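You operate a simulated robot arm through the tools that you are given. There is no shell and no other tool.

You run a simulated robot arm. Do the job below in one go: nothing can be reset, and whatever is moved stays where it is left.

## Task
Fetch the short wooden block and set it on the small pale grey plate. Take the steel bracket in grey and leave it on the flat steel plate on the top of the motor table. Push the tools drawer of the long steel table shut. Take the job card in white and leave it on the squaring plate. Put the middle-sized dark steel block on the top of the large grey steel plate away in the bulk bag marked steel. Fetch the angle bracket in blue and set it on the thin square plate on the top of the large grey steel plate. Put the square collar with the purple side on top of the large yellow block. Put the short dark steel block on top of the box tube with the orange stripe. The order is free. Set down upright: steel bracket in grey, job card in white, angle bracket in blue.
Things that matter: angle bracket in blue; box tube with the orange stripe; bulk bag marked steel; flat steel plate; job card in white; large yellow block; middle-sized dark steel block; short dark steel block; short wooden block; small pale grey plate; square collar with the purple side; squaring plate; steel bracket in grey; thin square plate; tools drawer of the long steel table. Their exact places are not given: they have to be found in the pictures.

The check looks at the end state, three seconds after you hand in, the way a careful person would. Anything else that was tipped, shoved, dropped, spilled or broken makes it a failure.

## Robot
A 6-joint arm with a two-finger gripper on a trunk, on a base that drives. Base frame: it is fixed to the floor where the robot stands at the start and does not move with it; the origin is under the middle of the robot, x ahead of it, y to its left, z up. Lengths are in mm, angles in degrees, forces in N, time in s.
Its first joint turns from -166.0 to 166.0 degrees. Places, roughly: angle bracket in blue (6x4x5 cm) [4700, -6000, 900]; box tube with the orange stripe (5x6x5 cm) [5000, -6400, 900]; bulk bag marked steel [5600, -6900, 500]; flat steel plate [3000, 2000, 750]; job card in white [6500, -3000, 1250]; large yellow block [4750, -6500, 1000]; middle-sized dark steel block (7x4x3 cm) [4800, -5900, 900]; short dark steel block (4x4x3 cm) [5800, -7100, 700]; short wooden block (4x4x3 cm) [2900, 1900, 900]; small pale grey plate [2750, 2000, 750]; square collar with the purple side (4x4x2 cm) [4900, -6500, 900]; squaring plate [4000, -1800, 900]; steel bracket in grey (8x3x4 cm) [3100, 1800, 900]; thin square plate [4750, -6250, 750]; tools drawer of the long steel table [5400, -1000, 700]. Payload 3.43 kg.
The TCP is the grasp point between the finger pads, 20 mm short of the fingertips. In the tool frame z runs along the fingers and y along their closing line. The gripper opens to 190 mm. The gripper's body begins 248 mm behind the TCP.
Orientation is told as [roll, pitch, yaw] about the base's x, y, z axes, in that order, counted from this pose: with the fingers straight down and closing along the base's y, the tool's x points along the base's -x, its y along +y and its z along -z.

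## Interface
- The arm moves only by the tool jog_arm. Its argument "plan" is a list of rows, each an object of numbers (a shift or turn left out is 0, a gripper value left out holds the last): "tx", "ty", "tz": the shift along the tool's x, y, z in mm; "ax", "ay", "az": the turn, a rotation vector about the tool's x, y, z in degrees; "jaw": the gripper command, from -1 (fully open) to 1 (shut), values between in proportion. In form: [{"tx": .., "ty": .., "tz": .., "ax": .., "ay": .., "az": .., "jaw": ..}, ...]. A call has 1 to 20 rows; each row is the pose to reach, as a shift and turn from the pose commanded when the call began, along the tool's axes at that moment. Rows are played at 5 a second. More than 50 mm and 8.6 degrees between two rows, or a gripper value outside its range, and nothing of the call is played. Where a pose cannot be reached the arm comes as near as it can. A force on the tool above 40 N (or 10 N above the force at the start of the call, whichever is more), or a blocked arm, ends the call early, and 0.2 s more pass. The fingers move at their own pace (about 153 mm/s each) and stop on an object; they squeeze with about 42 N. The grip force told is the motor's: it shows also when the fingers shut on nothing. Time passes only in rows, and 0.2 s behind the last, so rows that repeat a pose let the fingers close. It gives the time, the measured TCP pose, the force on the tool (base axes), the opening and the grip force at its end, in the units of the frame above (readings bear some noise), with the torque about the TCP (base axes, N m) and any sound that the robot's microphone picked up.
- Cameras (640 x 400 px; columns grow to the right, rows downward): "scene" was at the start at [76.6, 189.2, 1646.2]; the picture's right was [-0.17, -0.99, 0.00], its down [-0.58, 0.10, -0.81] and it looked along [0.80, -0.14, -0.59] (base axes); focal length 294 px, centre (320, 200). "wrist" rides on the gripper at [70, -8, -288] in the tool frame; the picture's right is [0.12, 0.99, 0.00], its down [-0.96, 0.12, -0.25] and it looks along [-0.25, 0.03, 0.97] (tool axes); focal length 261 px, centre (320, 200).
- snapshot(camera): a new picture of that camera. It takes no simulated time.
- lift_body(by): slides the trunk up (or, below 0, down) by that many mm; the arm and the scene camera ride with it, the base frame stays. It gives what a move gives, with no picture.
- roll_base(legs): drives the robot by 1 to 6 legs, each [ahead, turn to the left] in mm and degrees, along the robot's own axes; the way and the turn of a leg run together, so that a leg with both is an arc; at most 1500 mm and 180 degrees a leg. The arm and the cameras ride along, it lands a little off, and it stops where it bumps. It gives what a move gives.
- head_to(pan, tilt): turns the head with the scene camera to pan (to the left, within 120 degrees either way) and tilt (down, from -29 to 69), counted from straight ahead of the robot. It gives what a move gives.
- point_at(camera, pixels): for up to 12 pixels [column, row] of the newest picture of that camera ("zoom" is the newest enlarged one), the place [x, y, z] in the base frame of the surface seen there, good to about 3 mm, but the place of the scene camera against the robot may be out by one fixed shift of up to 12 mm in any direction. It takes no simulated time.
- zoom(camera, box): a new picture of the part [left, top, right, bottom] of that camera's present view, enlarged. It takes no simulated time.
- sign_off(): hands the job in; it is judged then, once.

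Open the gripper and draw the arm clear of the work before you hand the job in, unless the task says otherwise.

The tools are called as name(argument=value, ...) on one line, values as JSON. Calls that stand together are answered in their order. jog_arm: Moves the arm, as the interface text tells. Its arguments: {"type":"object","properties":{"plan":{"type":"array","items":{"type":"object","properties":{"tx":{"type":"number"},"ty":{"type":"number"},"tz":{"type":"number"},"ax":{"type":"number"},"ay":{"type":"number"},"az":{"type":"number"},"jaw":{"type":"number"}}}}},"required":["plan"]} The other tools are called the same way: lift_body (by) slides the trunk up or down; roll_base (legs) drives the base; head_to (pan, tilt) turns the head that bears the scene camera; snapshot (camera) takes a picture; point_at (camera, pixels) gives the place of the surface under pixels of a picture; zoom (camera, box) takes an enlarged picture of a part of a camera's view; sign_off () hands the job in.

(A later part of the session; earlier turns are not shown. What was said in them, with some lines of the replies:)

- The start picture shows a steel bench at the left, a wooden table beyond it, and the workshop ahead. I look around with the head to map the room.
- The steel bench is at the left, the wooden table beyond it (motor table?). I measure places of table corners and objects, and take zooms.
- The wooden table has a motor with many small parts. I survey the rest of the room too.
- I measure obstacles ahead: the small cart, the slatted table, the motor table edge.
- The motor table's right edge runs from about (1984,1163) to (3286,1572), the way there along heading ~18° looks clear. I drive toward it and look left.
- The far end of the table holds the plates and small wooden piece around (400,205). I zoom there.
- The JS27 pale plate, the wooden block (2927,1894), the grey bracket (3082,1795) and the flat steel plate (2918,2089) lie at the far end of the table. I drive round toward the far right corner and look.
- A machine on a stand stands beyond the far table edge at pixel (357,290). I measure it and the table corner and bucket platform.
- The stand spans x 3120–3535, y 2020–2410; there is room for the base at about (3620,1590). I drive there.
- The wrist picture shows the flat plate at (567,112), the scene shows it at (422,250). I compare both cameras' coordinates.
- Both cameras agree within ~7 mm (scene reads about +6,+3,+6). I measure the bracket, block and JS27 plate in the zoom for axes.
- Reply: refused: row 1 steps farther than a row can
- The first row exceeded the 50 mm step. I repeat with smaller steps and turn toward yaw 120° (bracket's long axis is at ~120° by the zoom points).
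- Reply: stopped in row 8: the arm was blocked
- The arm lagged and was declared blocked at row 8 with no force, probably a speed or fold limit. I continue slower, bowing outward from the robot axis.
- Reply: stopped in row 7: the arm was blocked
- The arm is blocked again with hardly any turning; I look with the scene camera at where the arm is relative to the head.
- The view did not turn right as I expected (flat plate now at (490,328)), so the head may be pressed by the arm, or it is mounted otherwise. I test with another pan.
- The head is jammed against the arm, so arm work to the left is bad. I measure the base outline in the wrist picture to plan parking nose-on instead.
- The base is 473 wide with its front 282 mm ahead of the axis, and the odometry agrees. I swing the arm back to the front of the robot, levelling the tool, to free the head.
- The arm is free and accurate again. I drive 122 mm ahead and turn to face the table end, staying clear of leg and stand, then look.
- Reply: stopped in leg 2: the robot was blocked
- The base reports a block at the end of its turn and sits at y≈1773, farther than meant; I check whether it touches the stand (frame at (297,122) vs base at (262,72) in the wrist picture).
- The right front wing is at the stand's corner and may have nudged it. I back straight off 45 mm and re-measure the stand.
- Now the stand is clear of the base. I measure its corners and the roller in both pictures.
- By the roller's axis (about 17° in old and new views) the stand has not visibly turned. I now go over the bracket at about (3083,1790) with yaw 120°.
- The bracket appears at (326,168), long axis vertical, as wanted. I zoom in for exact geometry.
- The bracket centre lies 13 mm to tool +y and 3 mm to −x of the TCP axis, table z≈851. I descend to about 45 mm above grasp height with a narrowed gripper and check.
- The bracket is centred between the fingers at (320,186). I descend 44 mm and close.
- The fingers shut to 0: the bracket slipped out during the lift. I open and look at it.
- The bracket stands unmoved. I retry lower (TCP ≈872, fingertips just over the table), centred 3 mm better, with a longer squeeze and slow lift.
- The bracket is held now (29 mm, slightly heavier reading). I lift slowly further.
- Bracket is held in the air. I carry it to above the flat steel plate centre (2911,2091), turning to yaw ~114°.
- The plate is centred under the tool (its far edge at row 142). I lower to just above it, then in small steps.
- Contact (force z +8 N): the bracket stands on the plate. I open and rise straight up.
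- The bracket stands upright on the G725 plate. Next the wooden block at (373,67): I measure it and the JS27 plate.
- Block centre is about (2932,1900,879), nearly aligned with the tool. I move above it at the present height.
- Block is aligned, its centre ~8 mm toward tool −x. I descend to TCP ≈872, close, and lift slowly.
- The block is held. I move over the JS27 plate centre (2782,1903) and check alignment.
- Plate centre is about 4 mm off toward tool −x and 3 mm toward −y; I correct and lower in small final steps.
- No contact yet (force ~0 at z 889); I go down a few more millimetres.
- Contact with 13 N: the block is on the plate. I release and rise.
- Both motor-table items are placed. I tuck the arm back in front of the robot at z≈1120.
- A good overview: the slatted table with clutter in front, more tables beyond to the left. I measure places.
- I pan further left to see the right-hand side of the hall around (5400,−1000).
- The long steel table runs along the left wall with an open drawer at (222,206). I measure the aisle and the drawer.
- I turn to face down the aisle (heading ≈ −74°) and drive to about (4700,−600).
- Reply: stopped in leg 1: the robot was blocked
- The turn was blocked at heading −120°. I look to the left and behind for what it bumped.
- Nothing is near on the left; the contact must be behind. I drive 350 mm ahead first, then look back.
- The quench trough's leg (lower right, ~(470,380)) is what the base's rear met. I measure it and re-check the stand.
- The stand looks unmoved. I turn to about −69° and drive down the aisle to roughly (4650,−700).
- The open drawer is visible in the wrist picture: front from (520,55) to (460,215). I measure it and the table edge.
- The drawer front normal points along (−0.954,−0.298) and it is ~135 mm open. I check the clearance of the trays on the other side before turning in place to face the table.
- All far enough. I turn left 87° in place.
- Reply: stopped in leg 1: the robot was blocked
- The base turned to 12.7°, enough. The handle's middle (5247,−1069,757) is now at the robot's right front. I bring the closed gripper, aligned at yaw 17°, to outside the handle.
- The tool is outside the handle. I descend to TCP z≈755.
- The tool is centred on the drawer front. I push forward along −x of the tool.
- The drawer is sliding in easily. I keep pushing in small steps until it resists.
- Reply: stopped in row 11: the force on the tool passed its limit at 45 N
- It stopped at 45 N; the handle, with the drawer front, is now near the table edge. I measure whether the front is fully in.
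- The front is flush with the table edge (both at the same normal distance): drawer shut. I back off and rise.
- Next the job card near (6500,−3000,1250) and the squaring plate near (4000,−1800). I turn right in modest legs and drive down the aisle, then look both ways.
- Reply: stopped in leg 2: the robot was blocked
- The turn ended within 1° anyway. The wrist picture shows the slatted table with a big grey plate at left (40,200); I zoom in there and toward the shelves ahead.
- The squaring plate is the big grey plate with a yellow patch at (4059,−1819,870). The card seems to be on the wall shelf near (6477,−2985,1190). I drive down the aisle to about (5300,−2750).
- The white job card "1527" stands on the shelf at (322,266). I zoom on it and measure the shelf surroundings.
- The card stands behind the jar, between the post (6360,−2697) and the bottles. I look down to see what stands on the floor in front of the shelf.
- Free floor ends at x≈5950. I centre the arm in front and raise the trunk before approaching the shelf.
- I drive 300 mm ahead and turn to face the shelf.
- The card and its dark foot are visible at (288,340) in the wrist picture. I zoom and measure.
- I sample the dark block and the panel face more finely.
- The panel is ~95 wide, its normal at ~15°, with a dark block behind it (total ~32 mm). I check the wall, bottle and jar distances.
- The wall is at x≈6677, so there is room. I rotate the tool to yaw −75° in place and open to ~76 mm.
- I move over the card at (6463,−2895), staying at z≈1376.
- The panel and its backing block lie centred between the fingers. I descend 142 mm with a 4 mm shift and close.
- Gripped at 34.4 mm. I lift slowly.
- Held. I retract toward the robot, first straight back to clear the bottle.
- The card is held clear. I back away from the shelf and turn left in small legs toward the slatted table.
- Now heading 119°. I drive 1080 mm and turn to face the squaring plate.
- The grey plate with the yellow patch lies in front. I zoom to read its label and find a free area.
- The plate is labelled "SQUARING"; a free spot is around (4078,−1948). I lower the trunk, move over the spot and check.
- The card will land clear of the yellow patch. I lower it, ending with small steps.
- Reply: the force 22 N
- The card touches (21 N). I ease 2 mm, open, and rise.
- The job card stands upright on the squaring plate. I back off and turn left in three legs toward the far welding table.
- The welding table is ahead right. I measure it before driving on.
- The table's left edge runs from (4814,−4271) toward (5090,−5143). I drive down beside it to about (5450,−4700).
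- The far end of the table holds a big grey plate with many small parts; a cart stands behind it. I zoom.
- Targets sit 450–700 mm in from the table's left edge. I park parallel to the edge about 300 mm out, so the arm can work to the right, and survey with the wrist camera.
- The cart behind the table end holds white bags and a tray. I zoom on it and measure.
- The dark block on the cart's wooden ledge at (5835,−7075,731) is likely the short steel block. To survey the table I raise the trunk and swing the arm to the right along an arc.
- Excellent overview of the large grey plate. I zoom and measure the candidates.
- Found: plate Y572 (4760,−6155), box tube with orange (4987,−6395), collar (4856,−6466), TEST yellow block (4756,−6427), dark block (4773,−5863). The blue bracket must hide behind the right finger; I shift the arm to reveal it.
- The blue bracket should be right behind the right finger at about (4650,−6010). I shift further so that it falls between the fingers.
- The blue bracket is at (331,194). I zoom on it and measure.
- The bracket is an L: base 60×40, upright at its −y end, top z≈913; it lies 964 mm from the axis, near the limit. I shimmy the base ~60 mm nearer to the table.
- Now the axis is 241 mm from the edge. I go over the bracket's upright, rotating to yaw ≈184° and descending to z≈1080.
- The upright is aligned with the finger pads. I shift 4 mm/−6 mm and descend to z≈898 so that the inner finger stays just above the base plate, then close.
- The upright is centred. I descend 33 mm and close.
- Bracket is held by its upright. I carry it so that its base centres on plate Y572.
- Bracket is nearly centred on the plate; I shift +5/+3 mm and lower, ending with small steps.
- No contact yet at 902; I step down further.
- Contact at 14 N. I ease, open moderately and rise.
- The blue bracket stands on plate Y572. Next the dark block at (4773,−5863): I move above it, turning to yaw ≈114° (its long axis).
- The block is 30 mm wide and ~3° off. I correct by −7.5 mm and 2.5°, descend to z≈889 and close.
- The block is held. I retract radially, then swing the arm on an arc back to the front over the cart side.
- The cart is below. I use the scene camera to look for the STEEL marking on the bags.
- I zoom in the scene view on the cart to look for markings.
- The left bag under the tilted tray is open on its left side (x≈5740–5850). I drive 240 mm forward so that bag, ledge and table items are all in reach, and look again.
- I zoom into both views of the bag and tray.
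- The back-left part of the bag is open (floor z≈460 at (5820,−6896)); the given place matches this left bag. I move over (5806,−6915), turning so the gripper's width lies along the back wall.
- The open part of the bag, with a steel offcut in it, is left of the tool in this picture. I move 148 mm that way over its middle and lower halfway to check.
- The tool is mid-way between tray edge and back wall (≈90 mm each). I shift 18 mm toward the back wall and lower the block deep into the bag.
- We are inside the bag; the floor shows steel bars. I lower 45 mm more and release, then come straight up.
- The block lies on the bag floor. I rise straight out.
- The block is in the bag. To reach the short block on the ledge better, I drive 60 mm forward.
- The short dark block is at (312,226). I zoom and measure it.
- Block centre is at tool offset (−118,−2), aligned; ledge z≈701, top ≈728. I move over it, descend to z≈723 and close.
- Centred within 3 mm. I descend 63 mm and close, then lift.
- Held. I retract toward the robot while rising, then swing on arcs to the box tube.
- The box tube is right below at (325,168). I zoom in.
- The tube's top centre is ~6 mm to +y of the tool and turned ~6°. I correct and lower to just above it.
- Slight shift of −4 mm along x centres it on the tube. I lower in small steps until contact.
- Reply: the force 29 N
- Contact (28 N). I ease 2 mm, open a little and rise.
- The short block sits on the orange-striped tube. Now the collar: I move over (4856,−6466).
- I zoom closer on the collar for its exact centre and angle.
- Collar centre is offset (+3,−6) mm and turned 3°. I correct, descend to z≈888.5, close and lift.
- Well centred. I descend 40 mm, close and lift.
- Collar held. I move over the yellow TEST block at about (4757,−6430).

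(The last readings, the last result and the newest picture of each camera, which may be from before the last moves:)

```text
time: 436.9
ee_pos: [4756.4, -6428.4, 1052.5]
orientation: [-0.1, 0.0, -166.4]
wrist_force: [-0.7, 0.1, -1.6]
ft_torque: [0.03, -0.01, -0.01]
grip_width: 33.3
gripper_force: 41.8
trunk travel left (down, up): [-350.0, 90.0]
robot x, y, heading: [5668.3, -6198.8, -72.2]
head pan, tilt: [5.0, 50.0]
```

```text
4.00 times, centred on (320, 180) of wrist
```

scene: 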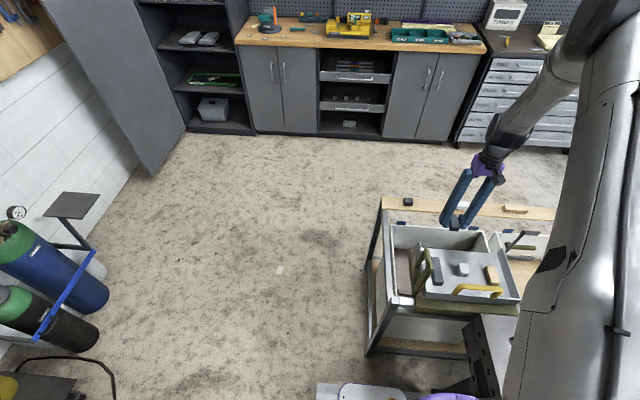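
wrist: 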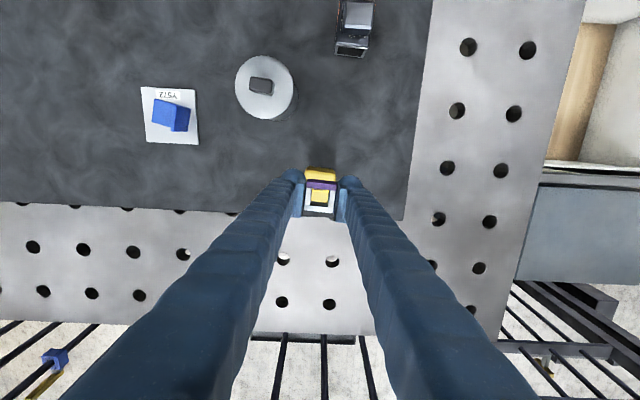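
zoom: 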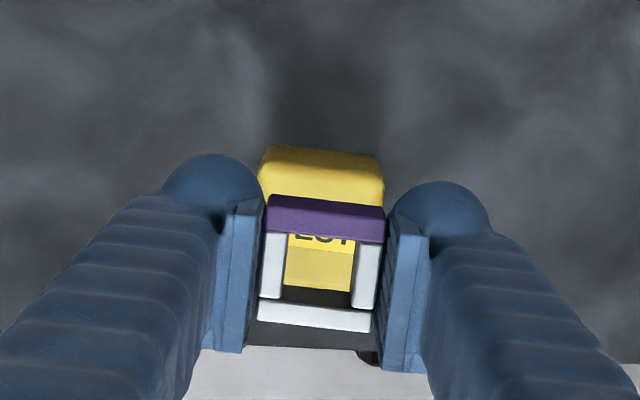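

The yellow block's top centre is ~8–11 mm further toward −x of the tool. I shift −8 mm and lower to just above.

jog_arm(plan=[{"tx": -4, "tz": 10}, {"tx": -8, "ty": -1, "tz": 25}, {"tx": -8, "ty": -1, "tz": 42}, {"tx": -8, "ty": -1, "tz": 58}, {"tx": -8, "ty": -1, "tz": 72}, {"tx": -8, "ty": -1, "tz": 84}, {"tx": -8, "ty": -1, "tz": 90}, {"tx": -8, "ty": -1, "tz": 90}])

zoom(camera="wrist", box=[260, 130, 380, 230])

```text
time: 438.7
ee_pos: [4748.3, -6429.6, 963.4]
orientation: [-0.1, 0.0, -166.3]
wrist_force: [-0.5, -0.4, -0.9]
ft_torque: [-0.02, 0.0, 0.0]
grip_width: 33.1
gripper_force: 41.3
trunk travel left (down, up): [-350.0, 90.0]
robot x, y, heading: [5670.0, -6200.6, -72.2]
head pan, tilt: [5.0, 50.0]
```

```text
4.00 times, centred on (320, 180) of wrist
```

zoom: 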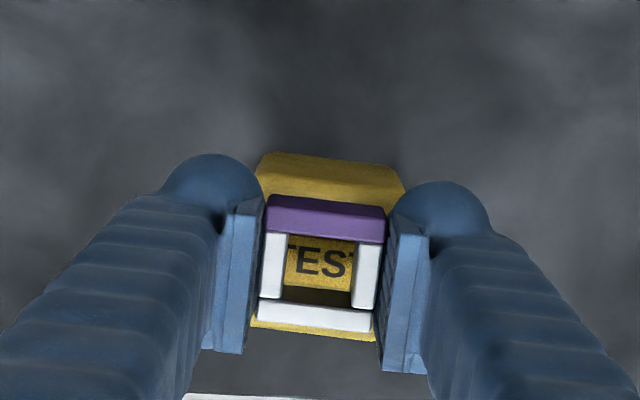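

Alignment is good (within ~3 mm). I lower in small steps to contact.

jog_arm(plan=[{"tz": 3}, {"tz": 6}, {"tz": 9}, {"tz": 11}, {"tz": 12}, {"tz": 12}])

jog_arm(plan=[{"tz": 1}, {"tz": 2}, {"tz": 3}, {"tz": 4}, {"tz": 4}])

```text
time: 440.1
ee_pos: [4748.2, -6429.7, 952.1]
orientation: [-0.2, 0.0, -166.4]
wrist_force: [0.4, -0.2, -1.3]
ft_torque: [0.01, 0.0, -0.01]
grip_width: 32.8
gripper_force: 42.3
trunk travel left (down, up): [-350.0, 90.0]
robot x, y, heading: [5668.0, -6198.5, -72.3]
head pan, tilt: [5.0, 50.0]
```

```text
time: 441.3
ee_pos: [4748.6, -6431.0, 947.9]
orientation: [-0.1, -0.1, -166.4]
wrist_force: [-0.4, 1.9, 8.6]
ft_torque: [0.05, -0.11, 0.02]
grip_width: 33.2
gripper_force: 42.7
trunk travel left (down, up): [-350.0, 90.0]
robot x, y, heading: [5669.4, -6204.4, -72.4]
head pan, tilt: [5.0, 50.0]
```

Contact. I ease, open moderately and rise.

jog_arm(plan=[{"tz": -1}, {"tz": -1}, {"tz": -1, "jaw": 0.4}, {"tz": -1}, {"tz": -2}, {"tz": -6}, {"tz": -16}, {"tz": -34}, {"tz": -56}, {"tz": -80}, {"tz": -104}, {"tz": -128}, {"tz": -150}, {"tz": -150}])

snapshot(camera="wrist")

zoom(camera="wrist", box=[250, 110, 400, 240])

```text
time: 444.3
ee_pos: [4749.5, -6431.1, 1101.3]
orientation: [-0.2, 0.0, -166.4]
wrist_force: [-0.7, 0.4, -1.0]
ft_torque: [-0.02, 0.0, 0.03]
grip_width: 57.1
gripper_force: 0.0
trunk travel left (down, up): [-350.0, 90.0]
robot x, y, heading: [5668.2, -6199.7, -72.0]
head pan, tilt: [5.0, 50.0]
```

```text
taken
```

wrist: 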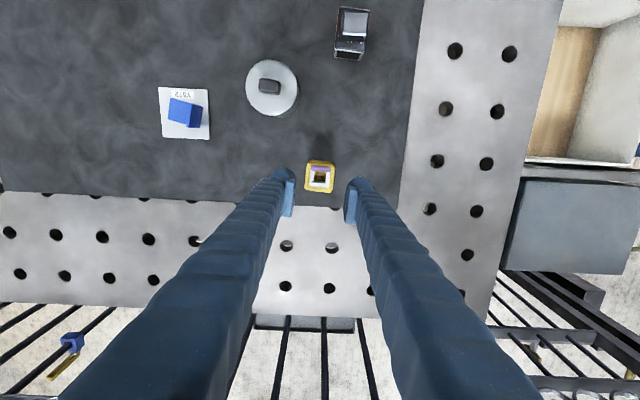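

```text
3.08 times, centred on (325, 175) of wrist
```

zoom: 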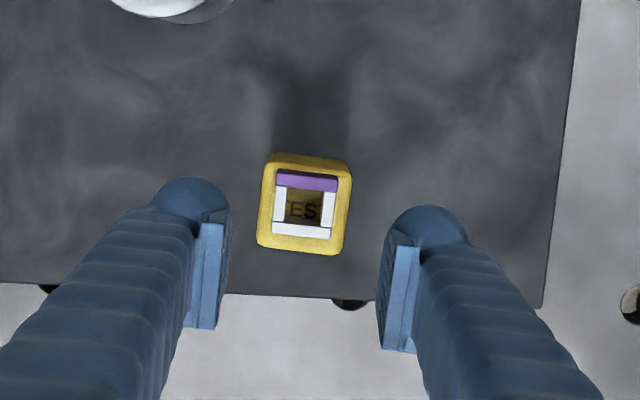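

The collar sits centred on the large yellow block. I draw the arm up and back, open the gripper, and take a last look.

jog_arm(plan=[{"tx": 10, "tz": -15}, {"tx": 28, "tz": -30}, {"tx": 48, "tz": -45}, {"tx": 70, "tz": -60}, {"tx": 93, "tz": -75}, {"tx": 116, "tz": -90}, {"tx": 139, "tz": -100}, {"tx": 162, "tz": -100}, {"tx": 185, "tz": -100}, {"tx": 208, "tz": -100}, {"tx": 230, "tz": -100}, {"tx": 250, "tz": -100, "jaw": -0.5}, {"tx": 250, "tz": -100, "jaw": -1}, {"tx": 250, "tz": -100}, {"tx": 250, "tz": -100}])

snapshot(camera="wrist")

zoom(camera="wrist", box=[180, 130, 480, 330])

```text
time: 447.5
ee_pos: [4993.9, -6371.2, 1198.7]
orientation: [-0.1, 0.0, -166.4]
wrist_force: [0.8, -0.4, 0.3]
ft_torque: [-0.04, 0.03, 0.02]
grip_width: 190.0
gripper_force: 0.1
trunk travel left (down, up): [-350.0, 90.0]
robot x, y, heading: [5670.4, -6202.2, -72.3]
head pan, tilt: [5.0, 50.0]
```

```text
taken
```

wrist: 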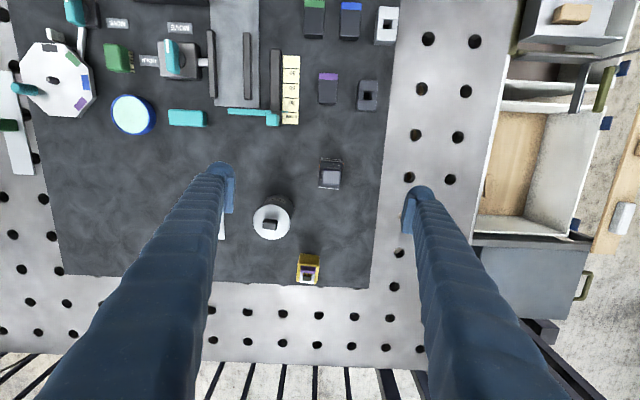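

```text
2.00 times, centred on (330, 230) of wrist
```

zoom: 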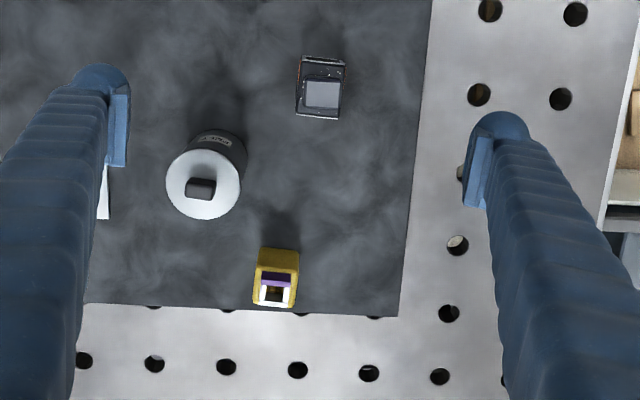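

Both stacks are standing: the collar on the yellow block at (308,270) and the short block on the tube at (330,175). The other six jobs checked out in earlier pictures, and the arm is clear with the gripper open. I hand the job in.

sign_off()

```text
The job is handed in.
```

I finished all eight jobs and handed the work in; the result of the check hasn't come back.

| Job | Where it ended up |
|---|---|
| Short wooden block | On the small pale grey plate (JS27) |
| Steel bracket in grey | Upright on the flat steel plate (G725). It slipped from the first grip but stayed standing. |
| Tools drawer | Shut, its front flush with the table edge |
| Job card in white (T527) | Upright on the squaring plate, beside the yellow patch |
| Middle-sized dark steel block | On the floor of the left bag on the cart |
| Angle bracket in blue | Upright on the thin square plate (Y572) |
| Square collar with the purple side | On the yellow block marked TEST |
| Short dark steel block | On the box tube with the orange stripe |

Two things I could not confirm:

- **Bulk bag:** I never saw a "steel" marking. I chose the left bag because it matches the place you gave and its floor shows steel bars.
- **Bumps:** The base stopped as "blocked" several times while turning. At one stop its corner was against, or right next to, the stand with the roller by the motor table. At another its rear was near the quench trough.
    - **Stand:** My measurements disagreed slightly. The roller had not turned, but the base frame's edge read a few degrees different, so a small nudge is possible.
    - **Trough:** It looked undisturbed in a later picture, but I have no before-and-after measurement of it.
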